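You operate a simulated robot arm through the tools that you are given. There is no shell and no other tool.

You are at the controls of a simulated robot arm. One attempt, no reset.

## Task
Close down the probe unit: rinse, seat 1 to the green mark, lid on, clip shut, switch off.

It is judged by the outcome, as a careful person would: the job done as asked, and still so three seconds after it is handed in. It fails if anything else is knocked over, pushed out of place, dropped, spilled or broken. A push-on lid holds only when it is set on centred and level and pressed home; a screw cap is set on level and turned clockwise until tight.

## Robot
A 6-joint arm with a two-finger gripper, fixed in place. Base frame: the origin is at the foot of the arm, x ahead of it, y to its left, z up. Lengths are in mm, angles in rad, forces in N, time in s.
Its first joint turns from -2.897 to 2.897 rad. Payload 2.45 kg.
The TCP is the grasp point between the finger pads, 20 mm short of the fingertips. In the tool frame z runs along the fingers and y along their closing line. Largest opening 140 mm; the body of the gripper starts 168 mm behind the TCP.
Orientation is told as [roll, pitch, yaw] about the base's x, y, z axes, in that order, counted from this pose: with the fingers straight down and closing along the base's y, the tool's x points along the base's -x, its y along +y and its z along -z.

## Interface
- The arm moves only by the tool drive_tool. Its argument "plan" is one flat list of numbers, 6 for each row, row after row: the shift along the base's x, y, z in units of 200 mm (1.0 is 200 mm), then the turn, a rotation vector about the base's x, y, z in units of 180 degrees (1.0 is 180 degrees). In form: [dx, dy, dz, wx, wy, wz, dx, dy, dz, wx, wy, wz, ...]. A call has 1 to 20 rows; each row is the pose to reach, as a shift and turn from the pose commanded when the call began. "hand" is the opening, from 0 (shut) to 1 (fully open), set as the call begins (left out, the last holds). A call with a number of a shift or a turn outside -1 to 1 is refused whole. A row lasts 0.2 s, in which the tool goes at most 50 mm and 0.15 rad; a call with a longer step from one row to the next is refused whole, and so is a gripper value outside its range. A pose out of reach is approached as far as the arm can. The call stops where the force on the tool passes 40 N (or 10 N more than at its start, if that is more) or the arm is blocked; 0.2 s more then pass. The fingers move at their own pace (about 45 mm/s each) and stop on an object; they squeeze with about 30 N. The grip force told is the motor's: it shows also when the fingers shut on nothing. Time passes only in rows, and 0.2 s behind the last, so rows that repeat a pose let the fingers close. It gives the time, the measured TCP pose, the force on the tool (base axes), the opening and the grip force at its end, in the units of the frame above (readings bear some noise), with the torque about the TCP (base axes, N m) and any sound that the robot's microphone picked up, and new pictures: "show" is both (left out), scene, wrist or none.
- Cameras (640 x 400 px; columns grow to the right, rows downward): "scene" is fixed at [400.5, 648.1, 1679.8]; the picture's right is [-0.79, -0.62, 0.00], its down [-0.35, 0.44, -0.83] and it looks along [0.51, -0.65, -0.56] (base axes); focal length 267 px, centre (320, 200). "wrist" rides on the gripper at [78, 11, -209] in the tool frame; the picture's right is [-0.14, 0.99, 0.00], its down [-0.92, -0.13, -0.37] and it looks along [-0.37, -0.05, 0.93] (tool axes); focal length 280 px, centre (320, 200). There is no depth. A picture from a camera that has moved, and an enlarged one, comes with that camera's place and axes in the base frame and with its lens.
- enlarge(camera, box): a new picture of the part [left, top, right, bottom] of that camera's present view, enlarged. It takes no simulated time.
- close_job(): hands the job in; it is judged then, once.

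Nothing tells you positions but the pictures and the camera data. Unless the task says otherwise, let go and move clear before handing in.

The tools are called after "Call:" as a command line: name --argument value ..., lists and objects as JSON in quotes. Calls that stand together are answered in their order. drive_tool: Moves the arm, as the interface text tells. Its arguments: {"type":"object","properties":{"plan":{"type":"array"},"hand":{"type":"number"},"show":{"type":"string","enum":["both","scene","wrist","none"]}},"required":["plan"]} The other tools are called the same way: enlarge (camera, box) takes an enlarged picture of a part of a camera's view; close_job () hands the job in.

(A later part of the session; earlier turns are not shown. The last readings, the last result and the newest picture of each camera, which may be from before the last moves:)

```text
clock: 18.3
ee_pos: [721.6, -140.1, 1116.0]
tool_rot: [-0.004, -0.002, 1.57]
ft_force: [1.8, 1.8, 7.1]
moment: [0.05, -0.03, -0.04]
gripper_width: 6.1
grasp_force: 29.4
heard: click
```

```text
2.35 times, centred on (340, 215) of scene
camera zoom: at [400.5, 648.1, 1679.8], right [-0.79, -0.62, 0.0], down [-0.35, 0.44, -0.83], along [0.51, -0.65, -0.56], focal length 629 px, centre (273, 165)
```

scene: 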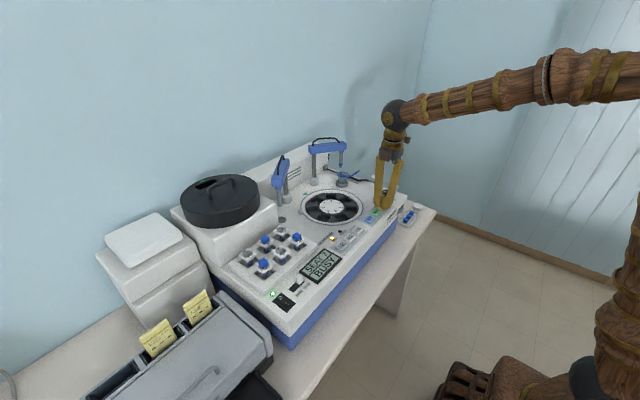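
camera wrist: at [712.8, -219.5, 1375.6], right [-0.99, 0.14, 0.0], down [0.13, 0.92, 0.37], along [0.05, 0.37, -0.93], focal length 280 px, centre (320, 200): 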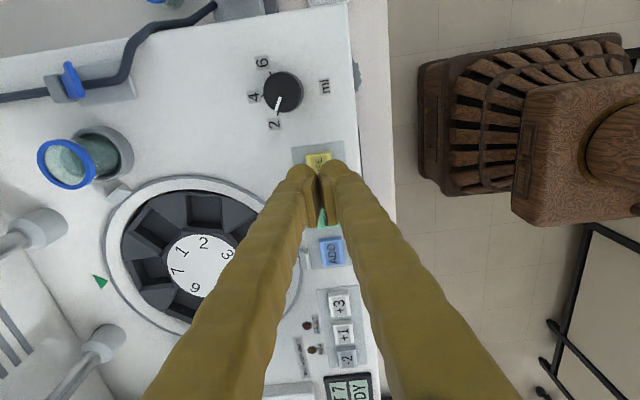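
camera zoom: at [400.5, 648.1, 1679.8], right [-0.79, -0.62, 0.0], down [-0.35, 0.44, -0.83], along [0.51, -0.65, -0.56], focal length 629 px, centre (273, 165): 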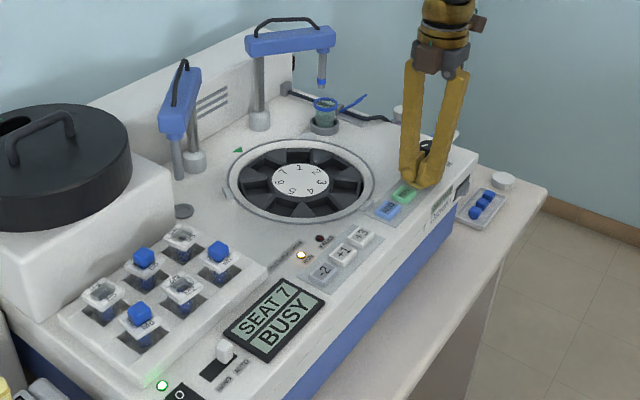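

RINSE clicked, the display reads SEAT 7 BUSY, and the arm is swinging over the cup on its own. I'll lift off and wait for it to finish.

Call:
drive_tool --plan '[0, 0, 0.1, 0, 0, 0, 0, 0, 0.3, 0, 0, 0, 0, 0, 0.4, 0, 0, 0, 0, 0, 0.4, 0, 0, 0, 0, 0, 0.4, 0, 0, 0]' --show "none"

Call:
enlarge --camera "scene" --box '[260, 130, 420, 300]'

Call:
drive_tool --plan '[0, 0, 0, 0, 0, 0, 0, 0, 0, 0, 0, 0, 0, 0, 0, 0, 0, 0, 0, 0, 0, 0, 0, 0, 0, 0, 0, 0, 0, 0, 0, 0, 0, 0, 0, 0, 0, 0, 0, 0, 0, 0, 0, 0, 0, 0, 0, 0]' --show "none"

Call:
enlarge --camera "scene" --box '[260, 130, 420, 300]'

```text
clock: 19.5
ee_pos: [720.5, -142.4, 1195.1]
tool_rot: [-0.002, -0.004, 1.571]
ft_force: [0.4, 0.0, -0.7]
moment: [-0.03, -0.01, -0.01]
gripper_width: 0.0
grasp_force: 30.0
```

```text
2.35 times, centred on (340, 215) of scene
camera zoom: at [400.5, 648.1, 1679.8], right [-0.79, -0.62, 0.0], down [-0.35, 0.44, -0.83], along [0.51, -0.65, -0.56], focal length 629 px, centre (273, 165)
```

zoom: 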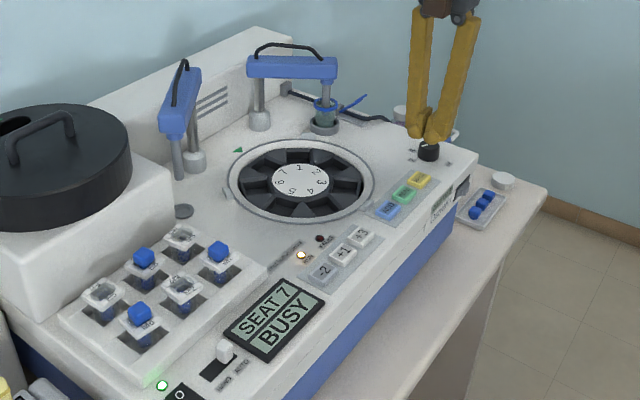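

```text
clock: 21.3
ee_pos: [721.5, -140.7, 1195.1]
tool_rot: [-0.002, -0.004, 1.57]
ft_force: [0.0, 0.1, 0.7]
moment: [0.02, 0.02, -0.01]
gripper_width: 0.3
grasp_force: 29.6
```

```text
2.35 times, centred on (340, 215) of scene
camera zoom: at [400.5, 648.1, 1679.8], right [-0.79, -0.62, 0.0], down [-0.35, 0.44, -0.83], along [0.51, -0.65, -0.56], focal length 629 px, centre (273, 165)
```

zoom: 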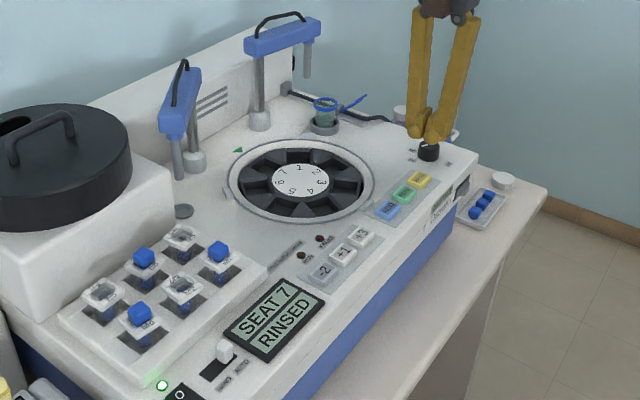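

The display reads SEAT 7 RINSED and the arm has returned to its park position. Next is the +1 button, taking seat 7 to seat 1.

Call:
drive_tool --plan '[0, 0.24, 0, 0, 0, 0, 0, 0.48, 0, 0, 0, 0, 0, 0.72, 0, 0, 0, 0, 0, 0.96, 0, 0, 0, 0]' --show "none"

Call:
drive_tool --plan '[0, 0.16, 0, 0, 0, 0, 0, 0.16, -0.2, 0, 0, 0, 0, 0.16, -0.35, 0, 0, 0, 0, 0.16, -0.35, 0, 0, 0]' --show "both"

Call:
enlarge --camera "scene" --box '[300, 190, 400, 280]'

Call:
enlarge --camera "wrist" --box '[270, 100, 370, 240]'

```text
clock: 22.3
ee_pos: [722.6, 50.3, 1195.5]
tool_rot: [-0.001, -0.002, 1.572]
ft_force: [0.2, -0.1, 0.1]
moment: [-0.03, -0.03, 0.0]
gripper_width: 0.3
grasp_force: 29.6
```

```text
clock: 23.3
ee_pos: [723.2, 81.3, 1125.8]
tool_rot: [-0.002, -0.003, 1.572]
ft_force: [0.3, 0.6, -0.6]
moment: [0.0, -0.01, 0.02]
gripper_width: 0.0
grasp_force: 29.4
camera wrist: at [713.0, 2.3, 1333.9], right [-0.99, 0.14, 0.0], down [0.13, 0.92, 0.37], along [0.05, 0.37, -0.93], focal length 280 px, centre (320, 200)
```

scene: 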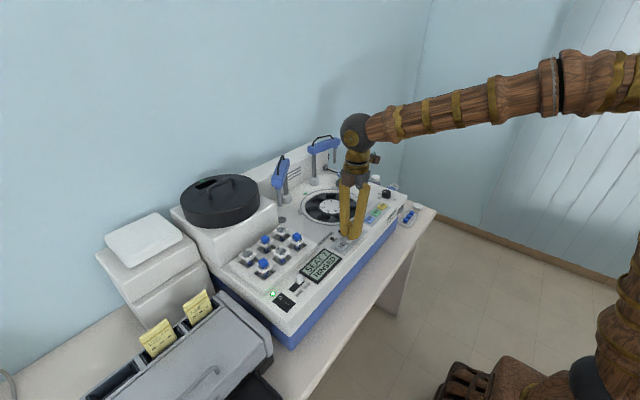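
wrist: 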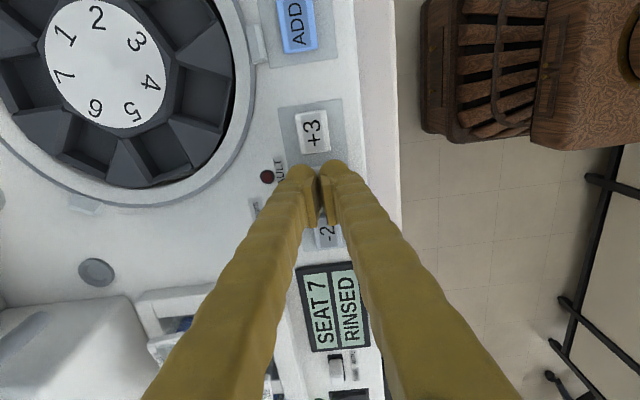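

```text
4.44 times, centred on (350, 235) of scene
camera zoom: at [400.5, 648.1, 1679.8], right [-0.79, -0.62, 0.0], down [-0.35, 0.44, -0.83], along [0.51, -0.65, -0.56], focal length 1188 px, centre (187, 44)
```

zoom: 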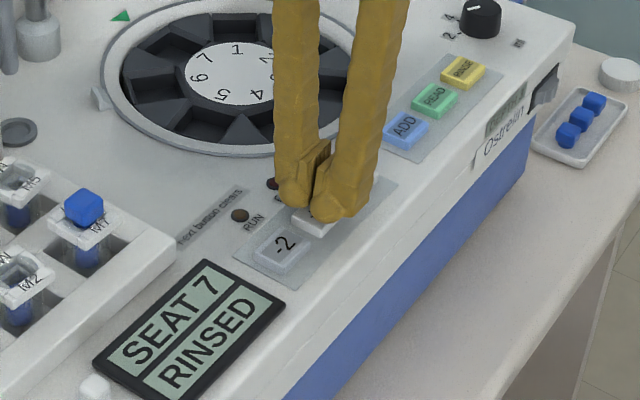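

```text
2.86 times, centred on (320, 170) of wrist
camera zoom: at [713.0, 2.3, 1333.9], right [-0.99, 0.14, 0.0], down [0.13, 0.92, 0.37], along [0.05, 0.37, -0.93], focal length 801 px, centre (320, 286)
```

zoom: 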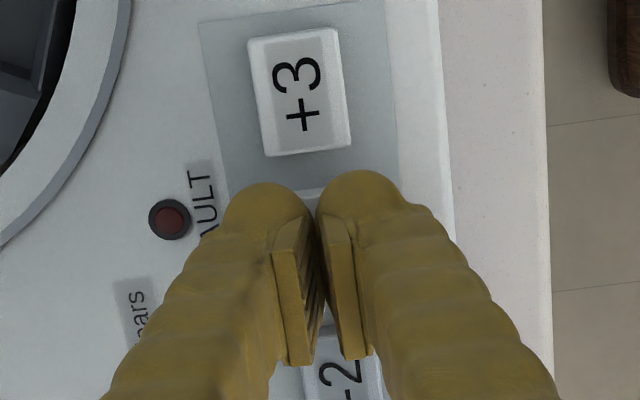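

Call:
drive_tool --plan '[0, 0, -0.01, 0, 0, 0, 0, 0, -0.02, 0, 0, 0, 0, 0, -0.03, 0, 0, 0, 0, 0, -0.04, 0, 0, 0, 0, 0, -0.05, 0, 0, 0]' --show "none"

Call:
enlarge --camera "scene" --box '[280, 180, 400, 290]'

```text
clock: 24.5
ee_pos: [723.3, 81.9, 1115.7]
tool_rot: [-0.003, -0.002, 1.572]
ft_force: [1.6, -1.0, 5.7]
moment: [0.0, -0.03, 0.02]
gripper_width: 5.9
grasp_force: 29.8
heard: click
```

```text
3.64 times, centred on (340, 235) of scene
camera zoom: at [400.5, 648.1, 1679.8], right [-0.79, -0.62, 0.0], down [-0.35, 0.44, -0.83], along [0.51, -0.65, -0.56], focal length 972 px, centre (247, 73)
```

zoom: 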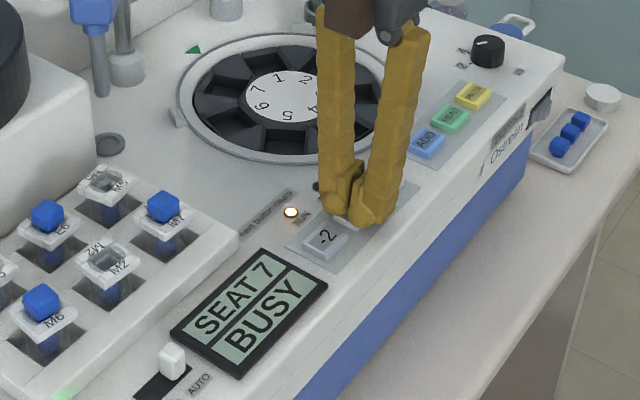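

Call:
drive_tool --plan '[0, 0, 0.1, 0, 0, 0, 0, 0, 0.3, 0, 0, 0, 0, 0, 0.5, 0, 0, 0, 0, 0, 0.7, 0, 0, 0, 0, 0, 0.9, 0, 0, 0, 0, 0, 0.9, 0, 0, 0, 0, 0, 0.9, 0, 0, 0]' --show "none"

Call:
enlarge --camera "scene" --box '[280, 180, 400, 290]'

```text
clock: 26.1
ee_pos: [723.1, 83.1, 1298.3]
tool_rot: [-0.002, -0.003, 1.571]
ft_force: [0.3, -0.1, -0.6]
moment: [-0.02, -0.01, -0.02]
gripper_width: 0.0
grasp_force: 29.4
```

```text
3.64 times, centred on (340, 235) of scene
camera zoom: at [400.5, 648.1, 1679.8], right [-0.79, -0.62, 0.0], down [-0.35, 0.44, -0.83], along [0.51, -0.65, -0.56], focal length 972 px, centre (247, 73)
```

zoom: 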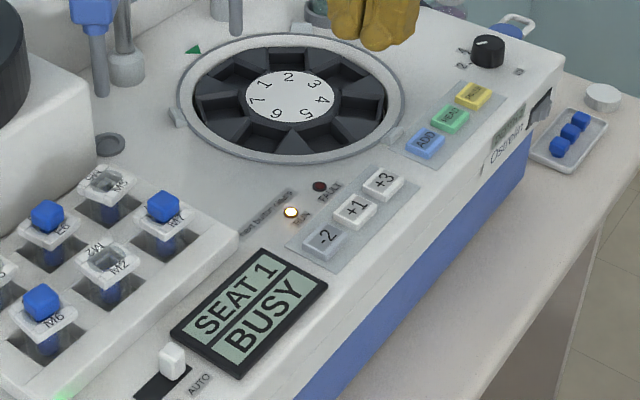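

SEAT 1 is on the display and the carousel is still settling. I'll rotate back to yaw 0 and move toward the lid, opening the gripper.

Call:
drive_tool --plan '[0.032, 0.083, 0.06, 0, 0, -0.0417, 0.064, 0.167, 0.12, 0, 0, -0.0833, 0.096, 0.25, 0.18, 0, 0, -0.125, 0.128, 0.333, 0.25, 0, 0, -0.1667, 0.16, 0.417, 0.31, 0, 0, -0.2083, 0.192, 0.5, 0.37, 0, 0, -0.25, 0.224, 0.583, 0.43, 0, 0, -0.2917, 0.256, 0.667, 0.5, 0, 0, -0.3333, 0.288, 0.75, 0.56, 0, 0, -0.375, 0.32, 0.833, 0.62, 0, 0, -0.4167, 0.352, 0.917, 0.68, 0, 0, -0.4583, 0.385, 1, 0.75, 0, 0, -0.5]' --hand 1 --show "both"

Call:
enlarge --camera "scene" --box '[280, 180, 400, 290]'

Call:
enlarge --camera "wrist" --box '[200, 150, 440, 400]'

```text
clock: 28.7
ee_pos: [802.0, 282.6, 1445.4]
tool_rot: [-0.001, -0.004, -0.001]
ft_force: [-0.4, 0.9, 0.2]
moment: [-0.02, -0.04, -0.01]
gripper_width: 139.9
grasp_force: 0.1
camera wrist: at [724.1, 294.9, 1654.6], right [0.14, 0.99, 0.0], down [0.92, -0.13, 0.37], along [0.37, -0.05, -0.93], focal length 280 px, centre (320, 200)
```

scene: 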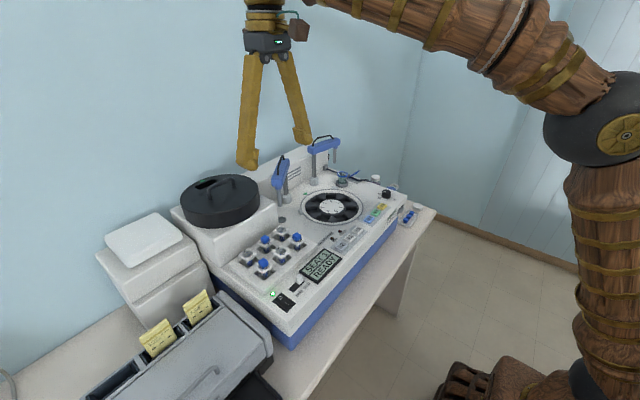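
wrist: 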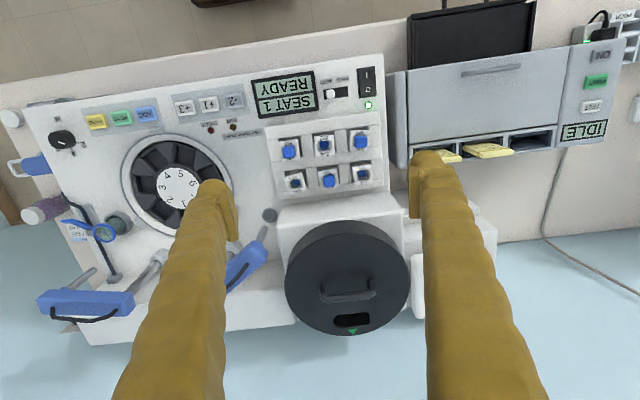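

```text
3.64 times, centred on (340, 235) of scene
camera zoom: at [400.5, 648.1, 1679.8], right [-0.79, -0.62, 0.0], down [-0.35, 0.44, -0.83], along [0.51, -0.65, -0.56], focal length 972 px, centre (247, 73)
```

zoom: 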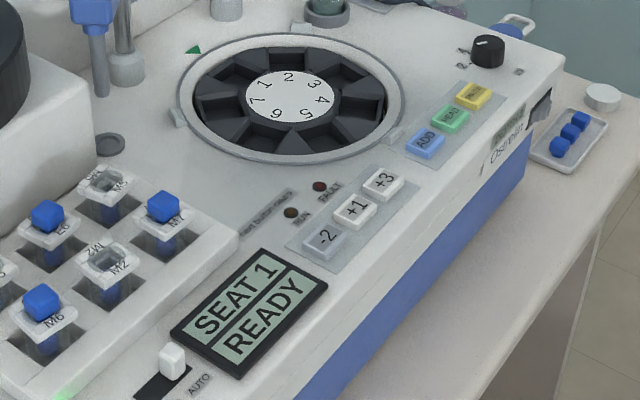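

```text
1.60 times, centred on (320, 275) of wrist
camera zoom: at [724.1, 294.9, 1654.6], right [0.14, 0.99, 0.0], down [0.92, -0.13, 0.37], along [0.37, -0.05, -0.93], focal length 449 px, centre (320, 80)
```

zoom: 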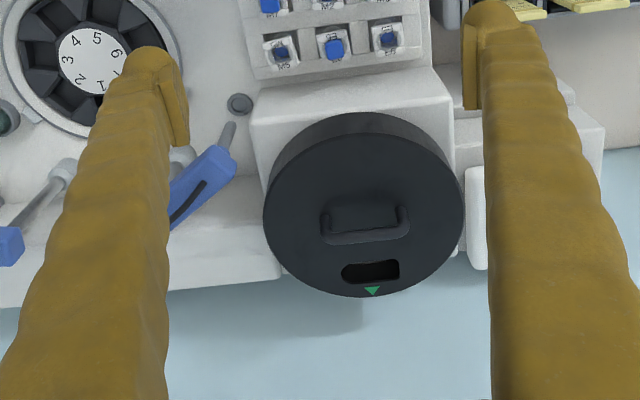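

SEAT 1 READY is shown. Now I'll measure the lid and handle more precisely.

Call:
enlarge --camera "wrist" --box '[275, 210, 425, 345]'

Call:
enlarge --camera "scene" --box '[170, 160, 290, 260]'

```text
2.96 times, centred on (350, 278) of wrist
camera zoom: at [724.1, 294.9, 1654.6], right [0.14, 0.99, 0.0], down [0.92, -0.13, 0.37], along [0.37, -0.05, -0.93], focal length 831 px, centre (231, -30)
```

zoom: 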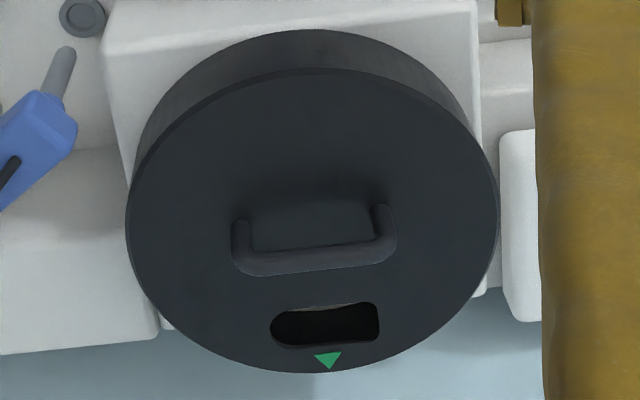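

```text
4.00 times, centred on (230, 210) of scene
camera zoom: at [400.5, 648.1, 1679.8], right [-0.79, -0.62, 0.0], down [-0.35, 0.44, -0.83], along [0.51, -0.65, -0.56], focal length 1070 px, centre (680, 160)
```

zoom: 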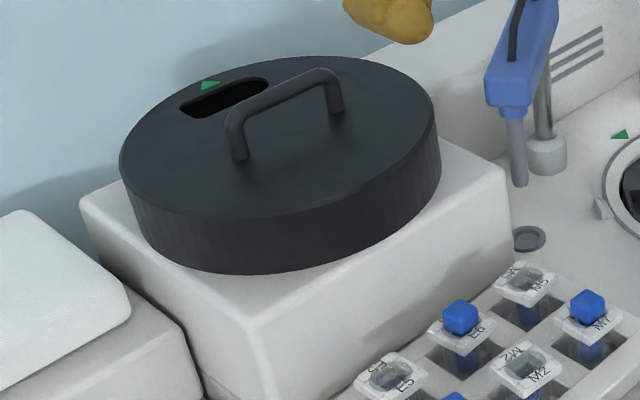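

The handle bar is centred near (1048,297,1285), the lid top is at about z=1241, and the legs are about 85 mm apart along y. The slot and green mark already face +x, so the lid needs no turning. It lies far out, so I'll tilt the tool forward by about 0.45 rad and approach.

Call:
drive_tool --plan '[0.14, 0.012, -0.05, 0, -0.03, 0, 0.28, 0.025, -0.1, 0, -0.06, 0, 0.42, 0.037, -0.15, 0, -0.09, 0, 0.56, 0.05, -0.22, 0, -0.12, 0, 0.7, 0.063, -0.3, 0, -0.1432, 0, 0.85, 0.076, -0.35, 0, -0.1432, 0, 0.85, 0.076, -0.35, 0, -0.1432, 0]' --hand 1 --show "both"

```text
clock: 30.3
ee_pos: [969.0, 297.5, 1373.9]
tool_rot: [0.0, -0.456, 0.0]
ft_force: [0.2, 1.0, 0.3]
moment: [0.0, 0.0, 0.02]
gripper_width: 139.9
grasp_force: 0.1
camera wrist: at [808.6, 309.1, 1528.4], right [0.12, 0.99, 0.06], down [0.67, -0.13, 0.73], along [0.74, -0.05, -0.68], focal length 280 px, centre (320, 200)
```

scene: 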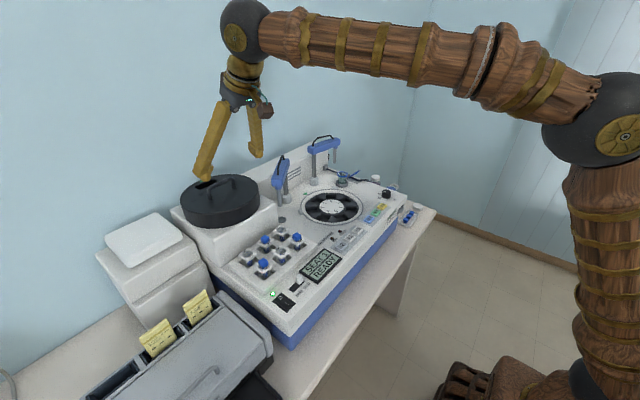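
wrist: 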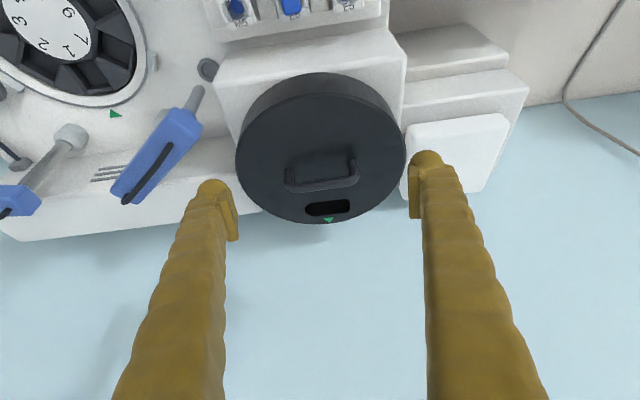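

Call:
enlarge --camera "wrist" --box '[225, 60, 435, 250]'

```text
2.11 times, centred on (330, 155) of wrist
camera zoom: at [808.6, 309.1, 1528.4], right [0.12, 0.99, 0.06], down [0.67, -0.13, 0.73], along [0.74, -0.05, -0.68], focal length 590 px, centre (299, 295)
```

zoom: 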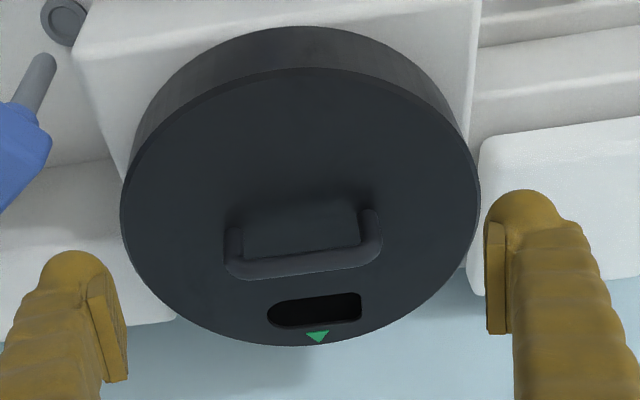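

The handle refines to about (1045,298,1284). I'll descend around it, fingers outside both legs.

Call:
drive_tool --plan '[0.19, 0.005, -0.05, 0, -0.1432, 0, 0.375, 0.005, -0.15, 0, -0.1432, 0, 0.375, 0.005, -0.3, 0, -0.1432, 0, 0.375, 0.005, -0.42, 0, -0.1432, 0, 0.375, 0.005, -0.48, 0, -0.1432, 0, 0.375, 0.005, -0.505, 0, -0.1432, 0, 0.375, 0.005, -0.505, 0, -0.1432, 0]' --show "both"

```text
refused: row 1 steps farther than a row can; nothing moved
```

The turn is counted from the call's starting pose, so it should be zero this time.

Call:
drive_tool --plan '[0.19, 0.005, -0.05, 0, 0, 0, 0.375, 0.005, -0.15, 0, 0, 0, 0.375, 0.005, -0.3, 0, 0, 0, 0.375, 0.005, -0.42, 0, 0, 0, 0.375, 0.005, -0.48, 0, 0, 0, 0.375, 0.005, -0.505, 0, 0, 0, 0.375, 0.005, -0.505, 0, 0, 0]' --show "both"

Call:
enlarge --camera "scene" --box '[160, 120, 290, 240]'

```text
clock: 31.9
ee_pos: [1045.5, 297.1, 1274.0]
tool_rot: [-0.002, -0.453, 0.0]
ft_force: [0.0, -0.4, -0.7]
moment: [0.05, -0.03, 0.0]
gripper_width: 140.1
grasp_force: 0.0
camera wrist: at [884.1, 309.2, 1428.1], right [0.12, 0.99, 0.06], down [0.67, -0.13, 0.73], along [0.73, -0.05, -0.68], focal length 280 px, centre (320, 200)
```

scene: 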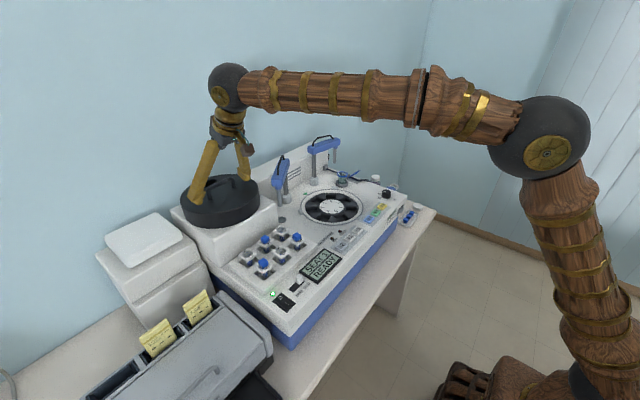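
wrist: 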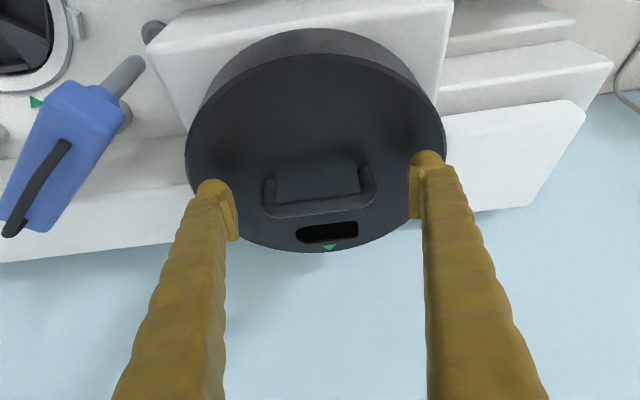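

```text
3.33 times, centred on (225, 180) of scene
camera zoom: at [400.5, 648.1, 1679.8], right [-0.79, -0.62, 0.0], down [-0.35, 0.44, -0.83], along [0.51, -0.65, -0.56], focal length 891 px, centre (637, 267)
```

zoom: 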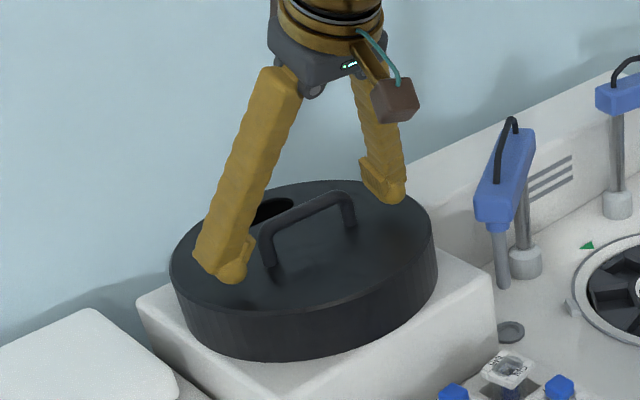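

The fingers bracket the handle legs well. Closing now.

Call:
drive_tool --plan '[0, 0, 0, 0, 0, 0, 0, 0, 0, 0, 0, 0, 0, 0, 0, 0, 0, 0, 0, 0, 0, 0, 0, 0, 0, 0, 0, 0, 0, 0]' --hand 0.45 --show "both"

Call:
enlarge --camera "scene" --box '[160, 120, 290, 240]'

Call:
enlarge --camera "wrist" --box '[200, 120, 440, 270]'

```text
clock: 33.1
ee_pos: [1044.2, 298.3, 1273.9]
tool_rot: [-0.002, -0.451, 0.0]
ft_force: [0.4, -1.6, 2.2]
moment: [0.03, 0.01, 0.0]
gripper_width: 94.1
grasp_force: 30.0
camera wrist: at [884.0, 309.2, 1428.3], right [0.12, 0.99, 0.06], down [0.67, -0.13, 0.73], along [0.73, -0.05, -0.68], focal length 280 px, centre (320, 200)
```

scene: 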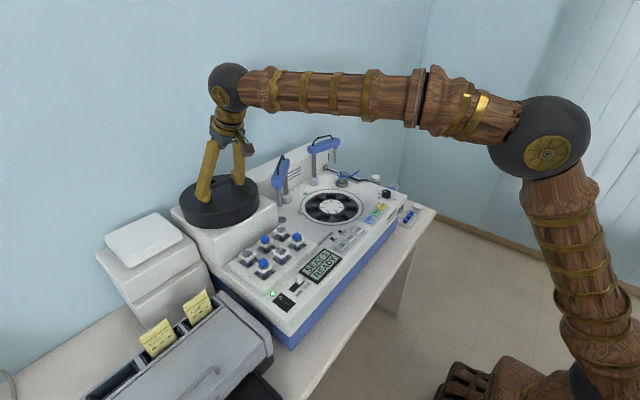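
wrist: 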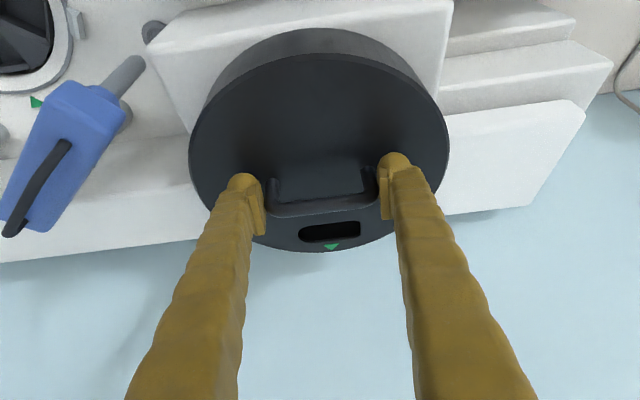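

```text
3.33 times, centred on (225, 180) of scene
camera zoom: at [400.5, 648.1, 1679.8], right [-0.79, -0.62, 0.0], down [-0.35, 0.44, -0.83], along [0.51, -0.65, -0.56], focal length 891 px, centre (637, 267)
```

zoom: 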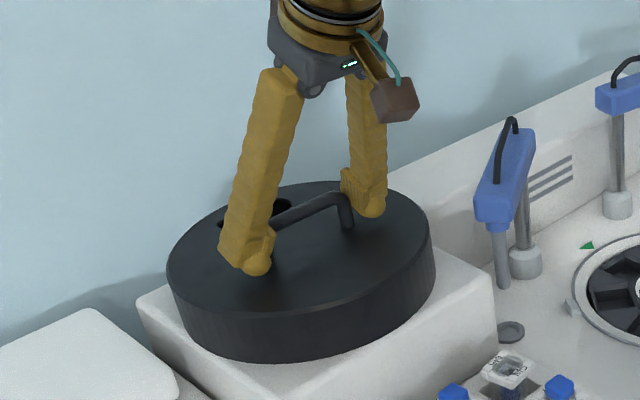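

```text
2.67 times, centred on (320, 195) of wrist
camera zoom: at [884.0, 309.2, 1428.3], right [0.12, 0.99, 0.06], down [0.67, -0.13, 0.73], along [0.73, -0.05, -0.68], focal length 748 px, centre (320, 213)
```

zoom: 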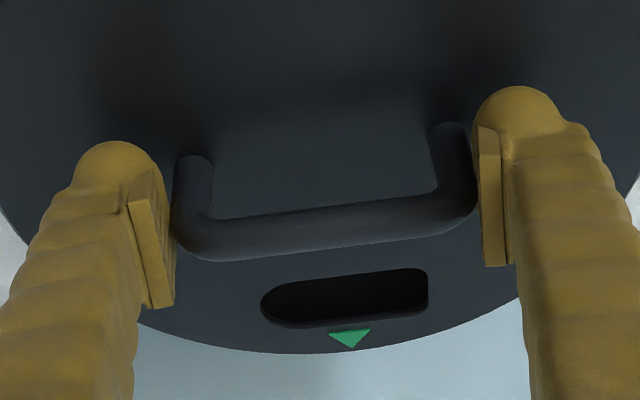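

Gripped at 94 mm. I'll lift gently and check that it hangs level.

Call:
drive_tool --plan '[0, 0, 0.03, 0, 0, 0, 0, 0, 0.08, 0, 0, 0, 0, 0, 0.15, 0, 0, 0, 0, 0, 0.2, 0, 0, 0, 0, 0, 0.2, 0, 0, 0]' --show "both"

Call:
enlarge --camera "scene" --box '[160, 100, 290, 240]'

```text
clock: 34.3
ee_pos: [1044.4, 298.2, 1314.3]
tool_rot: [0.0, -0.451, 0.001]
ft_force: [0.4, 0.7, -2.3]
moment: [-0.02, 0.04, 0.01]
gripper_width: 94.3
grasp_force: 30.2
camera wrist: at [883.7, 310.3, 1468.0], right [0.12, 0.99, 0.06], down [0.67, -0.13, 0.73], along [0.73, -0.05, -0.68], focal length 280 px, centre (320, 200)
```

scene: 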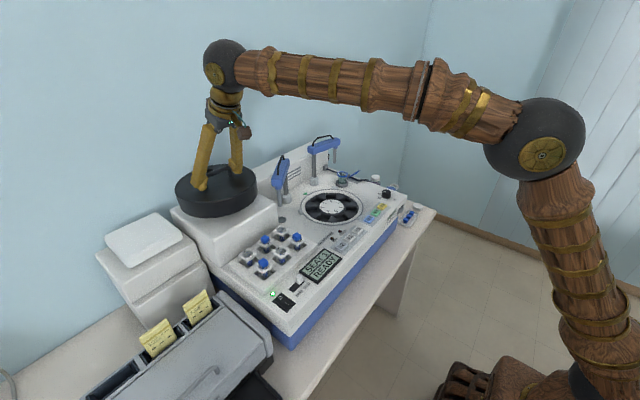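
wrist: 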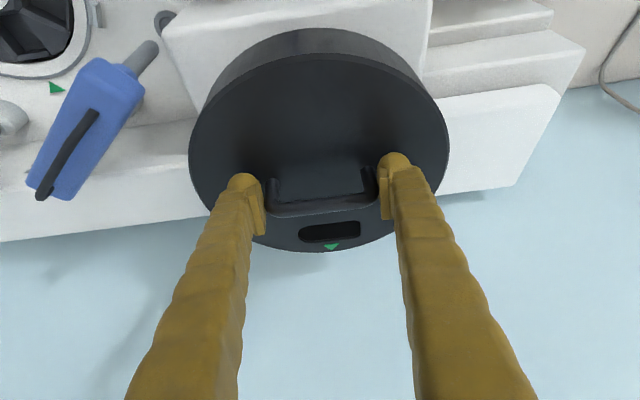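

```text
2.86 times, centred on (225, 170) of scene
camera zoom: at [400.5, 648.1, 1679.8], right [-0.79, -0.62, 0.0], down [-0.35, 0.44, -0.83], along [0.51, -0.65, -0.56], focal length 764 px, centre (591, 286)
```

zoom: 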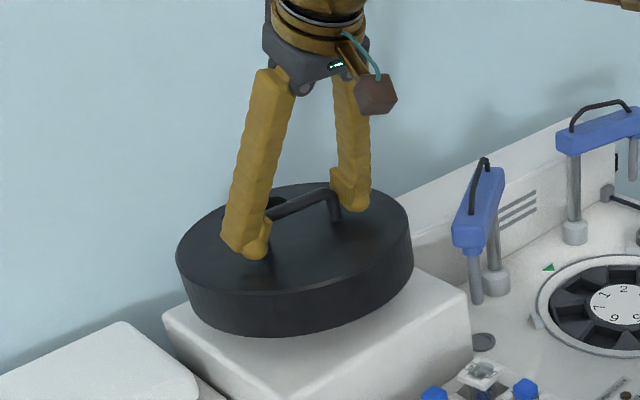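

The lid is held level and the load looks right (about 2.5 N). I'll bring it straight toward -x to stay clear of the left probe arm, then across toward the carousel.

Call:
drive_tool --plan '[-0.1, 0, 0.02, 0, 0, 0, -0.25, 0, 0.05, 0, 0, 0, -0.4, 0, 0.05, 0, 0, 0, -0.55, 0, 0.05, 0, 0, 0, -0.7, 0, 0.05, 0, 0, 0, -0.85, 0, 0.05, 0, 0, 0, -0.95, 0, 0.05, 0, 0, 0]' --show "none"

Call:
drive_tool --plan '[-0.1, -0.03, 0, 0, 0, 0, -0.2, -0.1, 0, 0, 0, 0, -0.24, -0.25, 0, 0, 0, 0, -0.24, -0.4, 0, 0, 0, 0, -0.24, -0.55, 0, 0, 0, 0, -0.24, -0.7, 0, 0, 0, 0, -0.24, -0.85, 0, 0, 0, 0, -0.24, -0.95, 0, 0, 0, 0]' --show "both"

```text
clock: 35.9
ee_pos: [852.6, 298.9, 1325.6]
tool_rot: [-0.004, -0.451, -0.001]
ft_force: [0.6, 0.1, -2.6]
moment: [-0.02, 0.03, -0.02]
gripper_width: 94.0
grasp_force: 29.9
```

```text
clock: 37.7
ee_pos: [807.1, 111.7, 1323.3]
tool_rot: [-0.001, -0.453, -0.001]
ft_force: [-0.5, 0.8, -1.9]
moment: [0.01, 0.06, 0.02]
gripper_width: 94.0
grasp_force: 29.9
camera wrist: at [646.1, 121.7, 1477.4], right [0.12, 0.99, 0.06], down [0.67, -0.13, 0.73], along [0.74, -0.05, -0.68], focal length 280 px, centre (320, 200)
```

scene: 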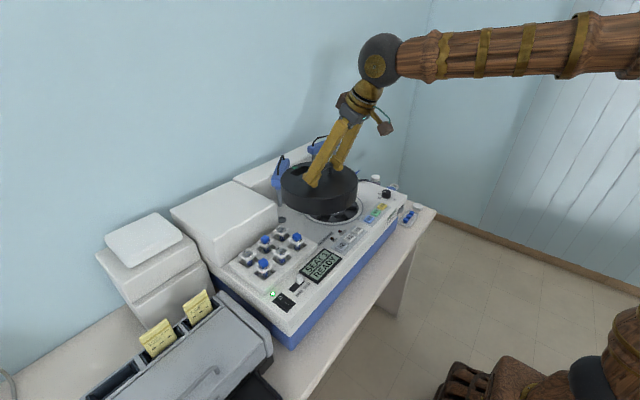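
wrist: 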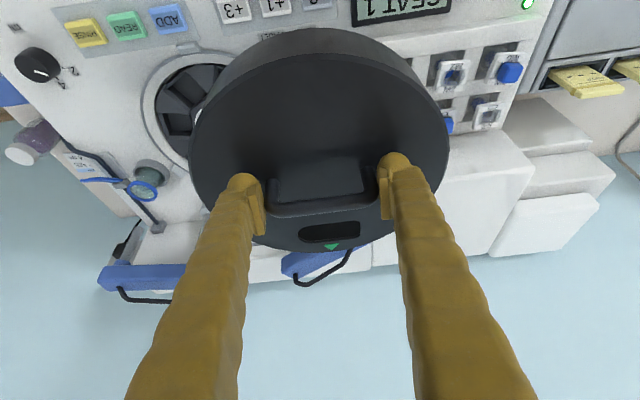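

Call:
drive_tool --plan '[0, -0.12, 0, 0, 0, 0, 0, -0.27, 0, 0, 0, 0, 0, -0.42, 0, 0, 0, 0, 0, -0.57, 0, 0, 0, 0, 0.05, -0.68, 0, 0, 0, 0, 0.15, -0.705, 0, 0, 0, 0, 0.25, -0.705, -0.1, 0, 0, 0, 0.29, -0.705, -0.2, 0, 0, 0, 0.29, -0.705, -0.2, 0, 0, 0, 0.29, -0.705, -0.2, 0, 0, 0]' --show "both"

Call:
enlarge --camera "scene" --box '[250, 110, 420, 250]'

Call:
enlarge --camera "wrist" --box '[150, 0, 490, 270]'

```text
clock: 39.9
ee_pos: [865.2, -32.4, 1283.1]
tool_rot: [-0.002, -0.452, -0.001]
ft_force: [1.5, 0.6, -2.5]
moment: [0.04, 0.05, 0.0]
gripper_width: 94.1
grasp_force: 30.5
camera wrist: at [703.9, -21.1, 1437.3], right [0.12, 0.99, 0.06], down [0.67, -0.13, 0.73], along [0.73, -0.05, -0.68], focal length 280 px, centre (320, 200)
```

scene: 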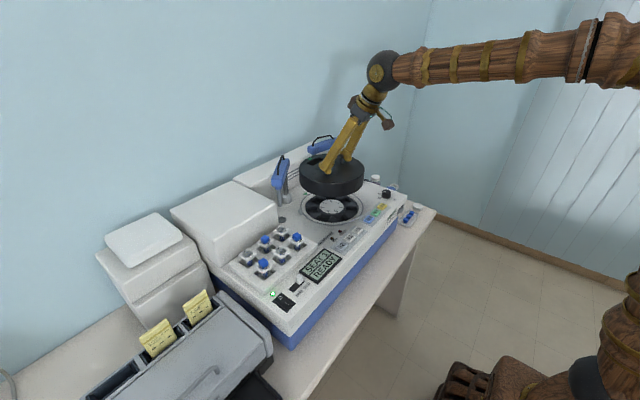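
wrist: 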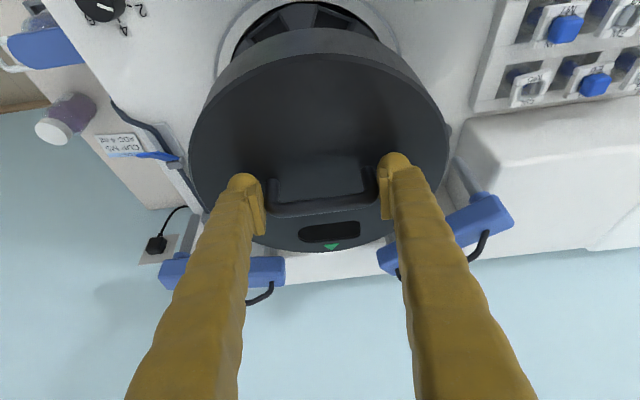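

```text
2.86 times, centred on (335, 180) of scene
camera zoom: at [400.5, 648.1, 1679.8], right [-0.79, -0.62, 0.0], down [-0.35, 0.44, -0.83], along [0.51, -0.65, -0.56], focal length 764 px, centre (277, 257)
```

zoom: 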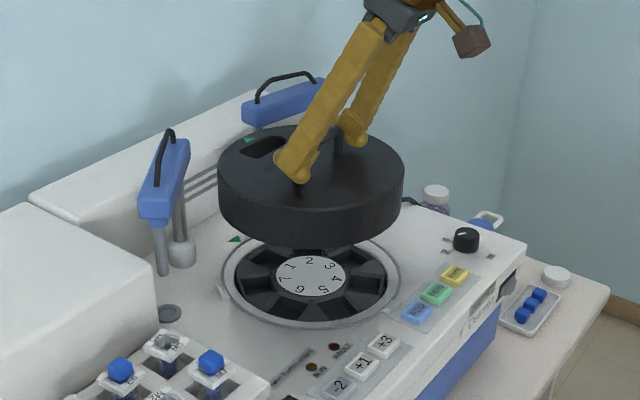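

```text
1.48 times, centred on (320, 135) of wrist
camera zoom: at [703.9, -21.1, 1437.3], right [0.12, 0.99, 0.06], down [0.67, -0.13, 0.73], along [0.73, -0.05, -0.68], focal length 415 px, centre (320, 296)
```

zoom: 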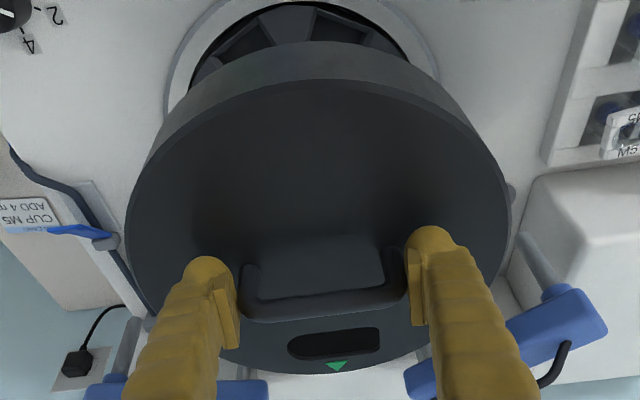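

The lid is over the carousel. I take its centre to be about 16 mm ahead of the TCP, near (881,-32), against a ring centre of about (880,-33.5). I'll lower it to just above the ring and compare the rims.

Call:
drive_tool --plan '[0, 0, -0.1, 0, 0, 0, 0, 0, -0.2, 0, 0, 0, 0, 0, -0.3, 0, 0, 0, 0, 0, -0.37, 0, 0, 0, 0, 0, -0.41, 0, 0, 0, 0, 0, -0.41, 0, 0, 0]' --show "both"

Call:
enlarge --camera "scene" --box '[280, 140, 390, 240]'

Call:
enlarge --camera "wrist" --box '[150, 0, 490, 270]'

```text
clock: 41.3
ee_pos: [865.8, -31.9, 1201.8]
tool_rot: [0.0, -0.452, 0.0]
ft_force: [0.1, 0.1, -1.3]
moment: [0.0, 0.05, 0.0]
gripper_width: 94.1
grasp_force: 30.1
camera wrist: at [704.6, -20.7, 1356.5], right [0.12, 0.99, 0.06], down [0.67, -0.13, 0.73], along [0.73, -0.05, -0.68], focal length 280 px, centre (320, 200)
```

scene: 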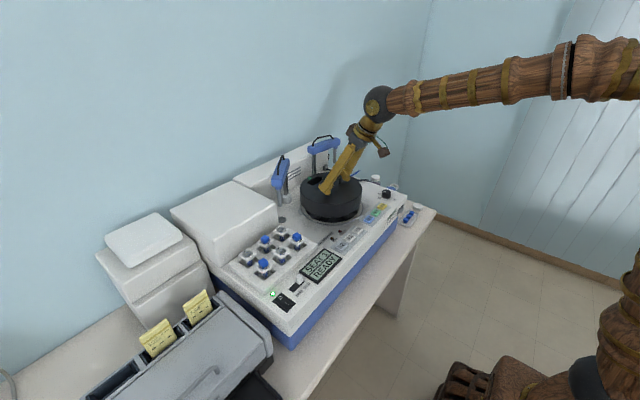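
wrist: 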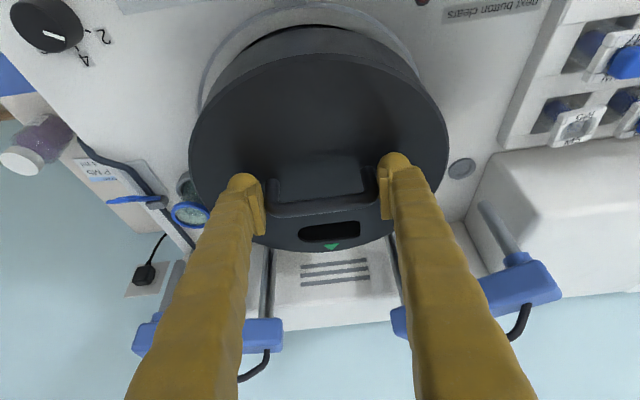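

```text
4.00 times, centred on (335, 190) of scene
camera zoom: at [400.5, 648.1, 1679.8], right [-0.79, -0.62, 0.0], down [-0.35, 0.44, -0.83], along [0.51, -0.65, -0.56], focal length 1070 px, centre (260, 240)
```

zoom: 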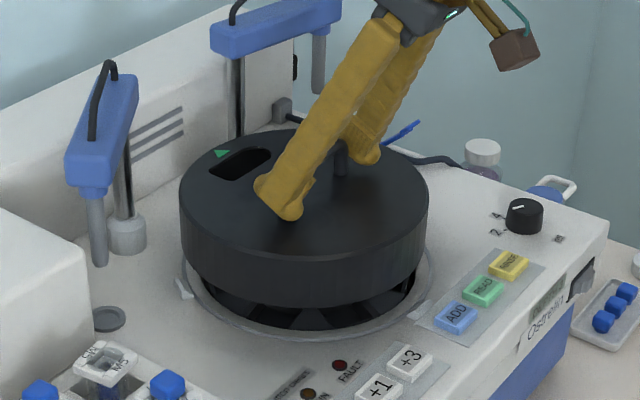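

```text
1.48 times, centred on (320, 135) of wrist
camera zoom: at [704.6, -20.7, 1356.5], right [0.12, 0.99, 0.06], down [0.67, -0.13, 0.73], along [0.73, -0.05, -0.68], focal length 415 px, centre (320, 296)
```

zoom: 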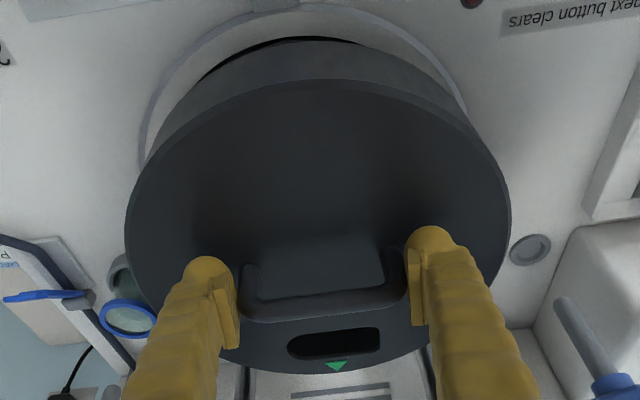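

I'll zoom in on the rims to measure the remaining offset.

Call:
enlarge --camera "scene" --box '[292, 195, 332, 230]'

Call:
enlarge --camera "scene" --box '[335, 185, 375, 220]'

Call:
enlarge --camera "wrist" --box '[180, 0, 460, 120]'

```text
11.43 times, centred on (312, 212) of scene
camera zoom: at [400.5, 648.1, 1679.8], right [-0.79, -0.62, 0.0], down [-0.35, 0.44, -0.83], along [0.51, -0.65, -0.56], focal length 3056 px, centre (411, 57)
```

zoom: 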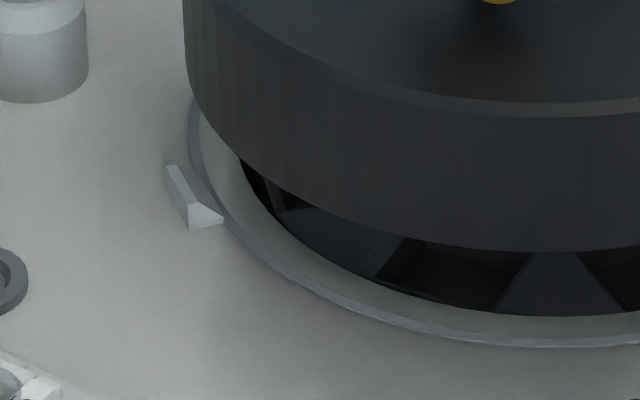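

```text
11.43 times, centred on (355, 202) of scene
camera zoom: at [400.5, 648.1, 1679.8], right [-0.79, -0.62, 0.0], down [-0.35, 0.44, -0.83], along [0.51, -0.65, -0.56], focal length 3056 px, centre (-80, 171)
```

zoom: 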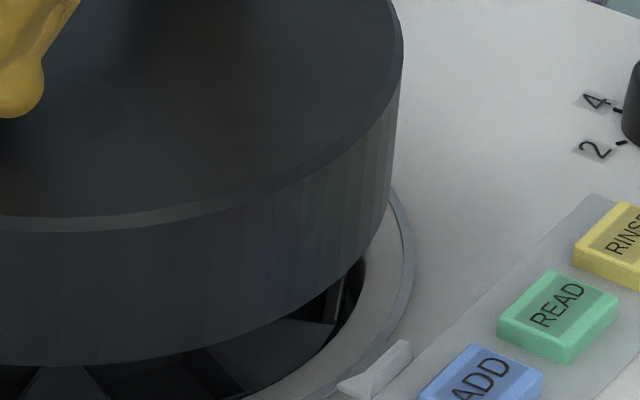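

```text
2.29 times, centred on (320, 60) of wrist
camera zoom: at [704.6, -20.7, 1356.5], right [0.12, 0.99, 0.06], down [0.67, -0.13, 0.73], along [0.73, -0.05, -0.68], focal length 641 px, centre (320, 520)
```

zoom: 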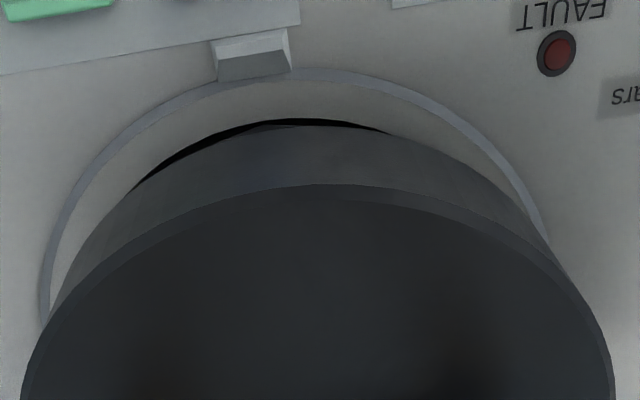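

Call:
enlarge --camera "wrist" --box '[180, 20, 280, 150]'

Call:
enlarge --camera "wrist" --box '[360, 0, 460, 120]'

Call:
enlarge --camera "wrist" --box '[260, 0, 360, 80]'

```text
3.08 times, centred on (230, 85) of wrist
camera zoom: at [704.6, -20.7, 1356.5], right [0.12, 0.99, 0.06], down [0.67, -0.13, 0.73], along [0.73, -0.05, -0.68], focal length 863 px, centre (597, 554)
```

zoom: 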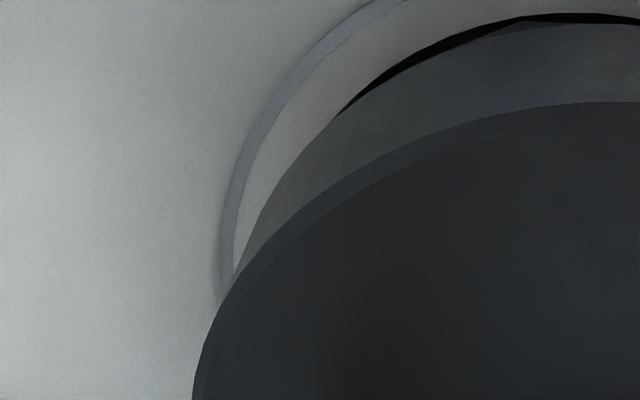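

```text
3.33 times, centred on (410, 60) of wrist
camera zoom: at [704.6, -20.7, 1356.5], right [0.12, 0.99, 0.06], down [0.67, -0.13, 0.73], along [0.73, -0.05, -0.68], focal length 935 px, centre (20, 667)
```

zoom: 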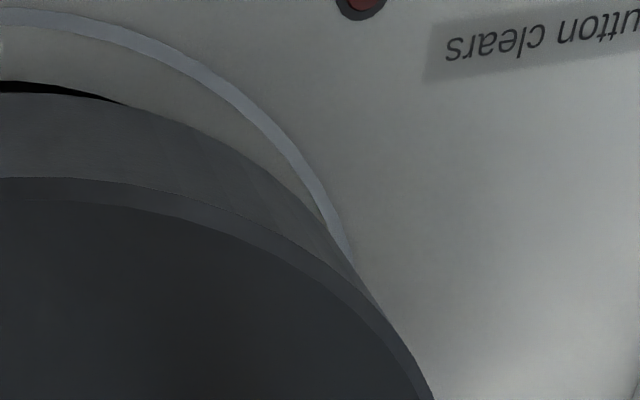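

```text
5.00 times, centred on (310, 40) of wrist
camera zoom: at [704.6, -20.7, 1356.5], right [0.12, 0.99, 0.06], down [0.67, -0.13, 0.73], along [0.73, -0.05, -0.68], focal length 1402 px, centre (370, 1000)
```

zoom: 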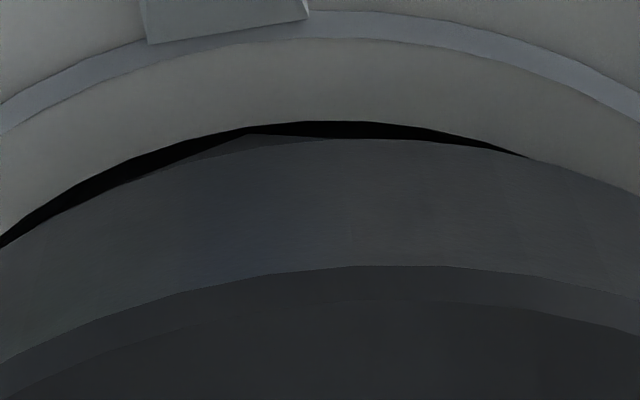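

Lid and ring compare as a small offset: the lid needs about -2.5 mm in x and -3 mm in y. I'll correct that and lower by 18 mm before checking again.

Call:
drive_tool --plan '[-0.0125, -0.015, 0, 0, 0, 0, -0.0125, -0.015, -0.03, 0, 0, 0, -0.0125, -0.015, -0.06, 0, 0, 0, -0.0125, -0.015, -0.09, 0, 0, 0, -0.0125, -0.015, -0.09, 0, 0, 0]' --show "none"

Call:
enlarge --camera "scene" --box '[292, 195, 332, 230]'

Call:
enlarge --camera "scene" --box '[335, 185, 375, 220]'

Call:
enlarge --camera "wrist" --box '[180, 0, 460, 160]'

```text
clock: 42.5
ee_pos: [862.3, -35.4, 1184.6]
tool_rot: [-0.003, -0.451, 0.001]
ft_force: [0.3, -0.4, -2.5]
moment: [0.0, 0.03, -0.02]
gripper_width: 94.0
grasp_force: 29.6
```

```text
11.43 times, centred on (312, 212) of scene
camera zoom: at [400.5, 648.1, 1679.8], right [-0.79, -0.62, 0.0], down [-0.35, 0.44, -0.83], along [0.51, -0.65, -0.56], focal length 3056 px, centre (411, 57)
```

zoom: 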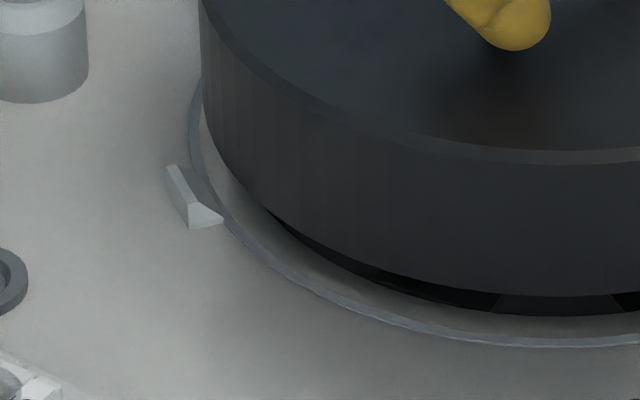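

```text
11.43 times, centred on (355, 202) of scene
camera zoom: at [400.5, 648.1, 1679.8], right [-0.79, -0.62, 0.0], down [-0.35, 0.44, -0.83], along [0.51, -0.65, -0.56], focal length 3056 px, centre (-80, 171)
```

zoom: 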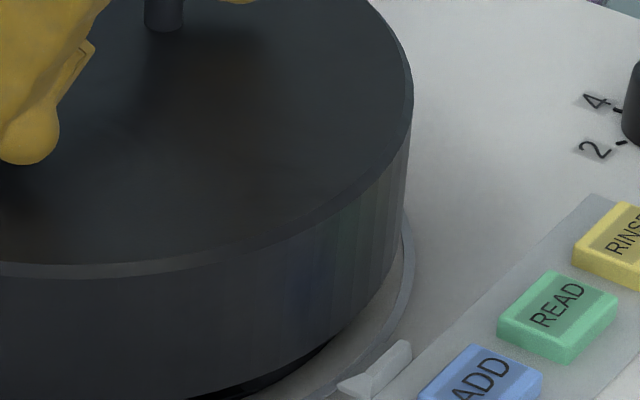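

```text
2.29 times, centred on (320, 80) of wrist
camera zoom: at [701.4, -24.7, 1338.9], right [0.12, 0.99, 0.06], down [0.67, -0.13, 0.73], along [0.73, -0.05, -0.68], focal length 641 px, centre (320, 474)
```

zoom: 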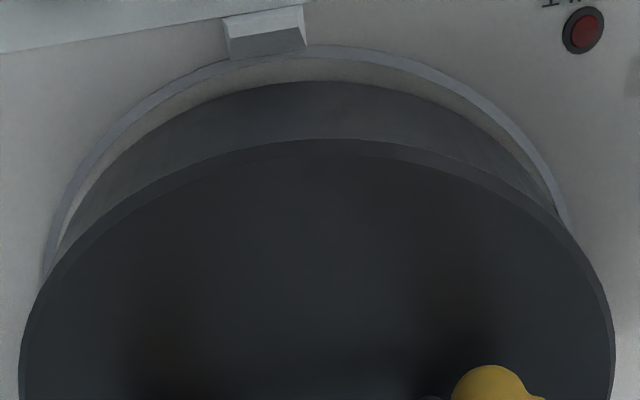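

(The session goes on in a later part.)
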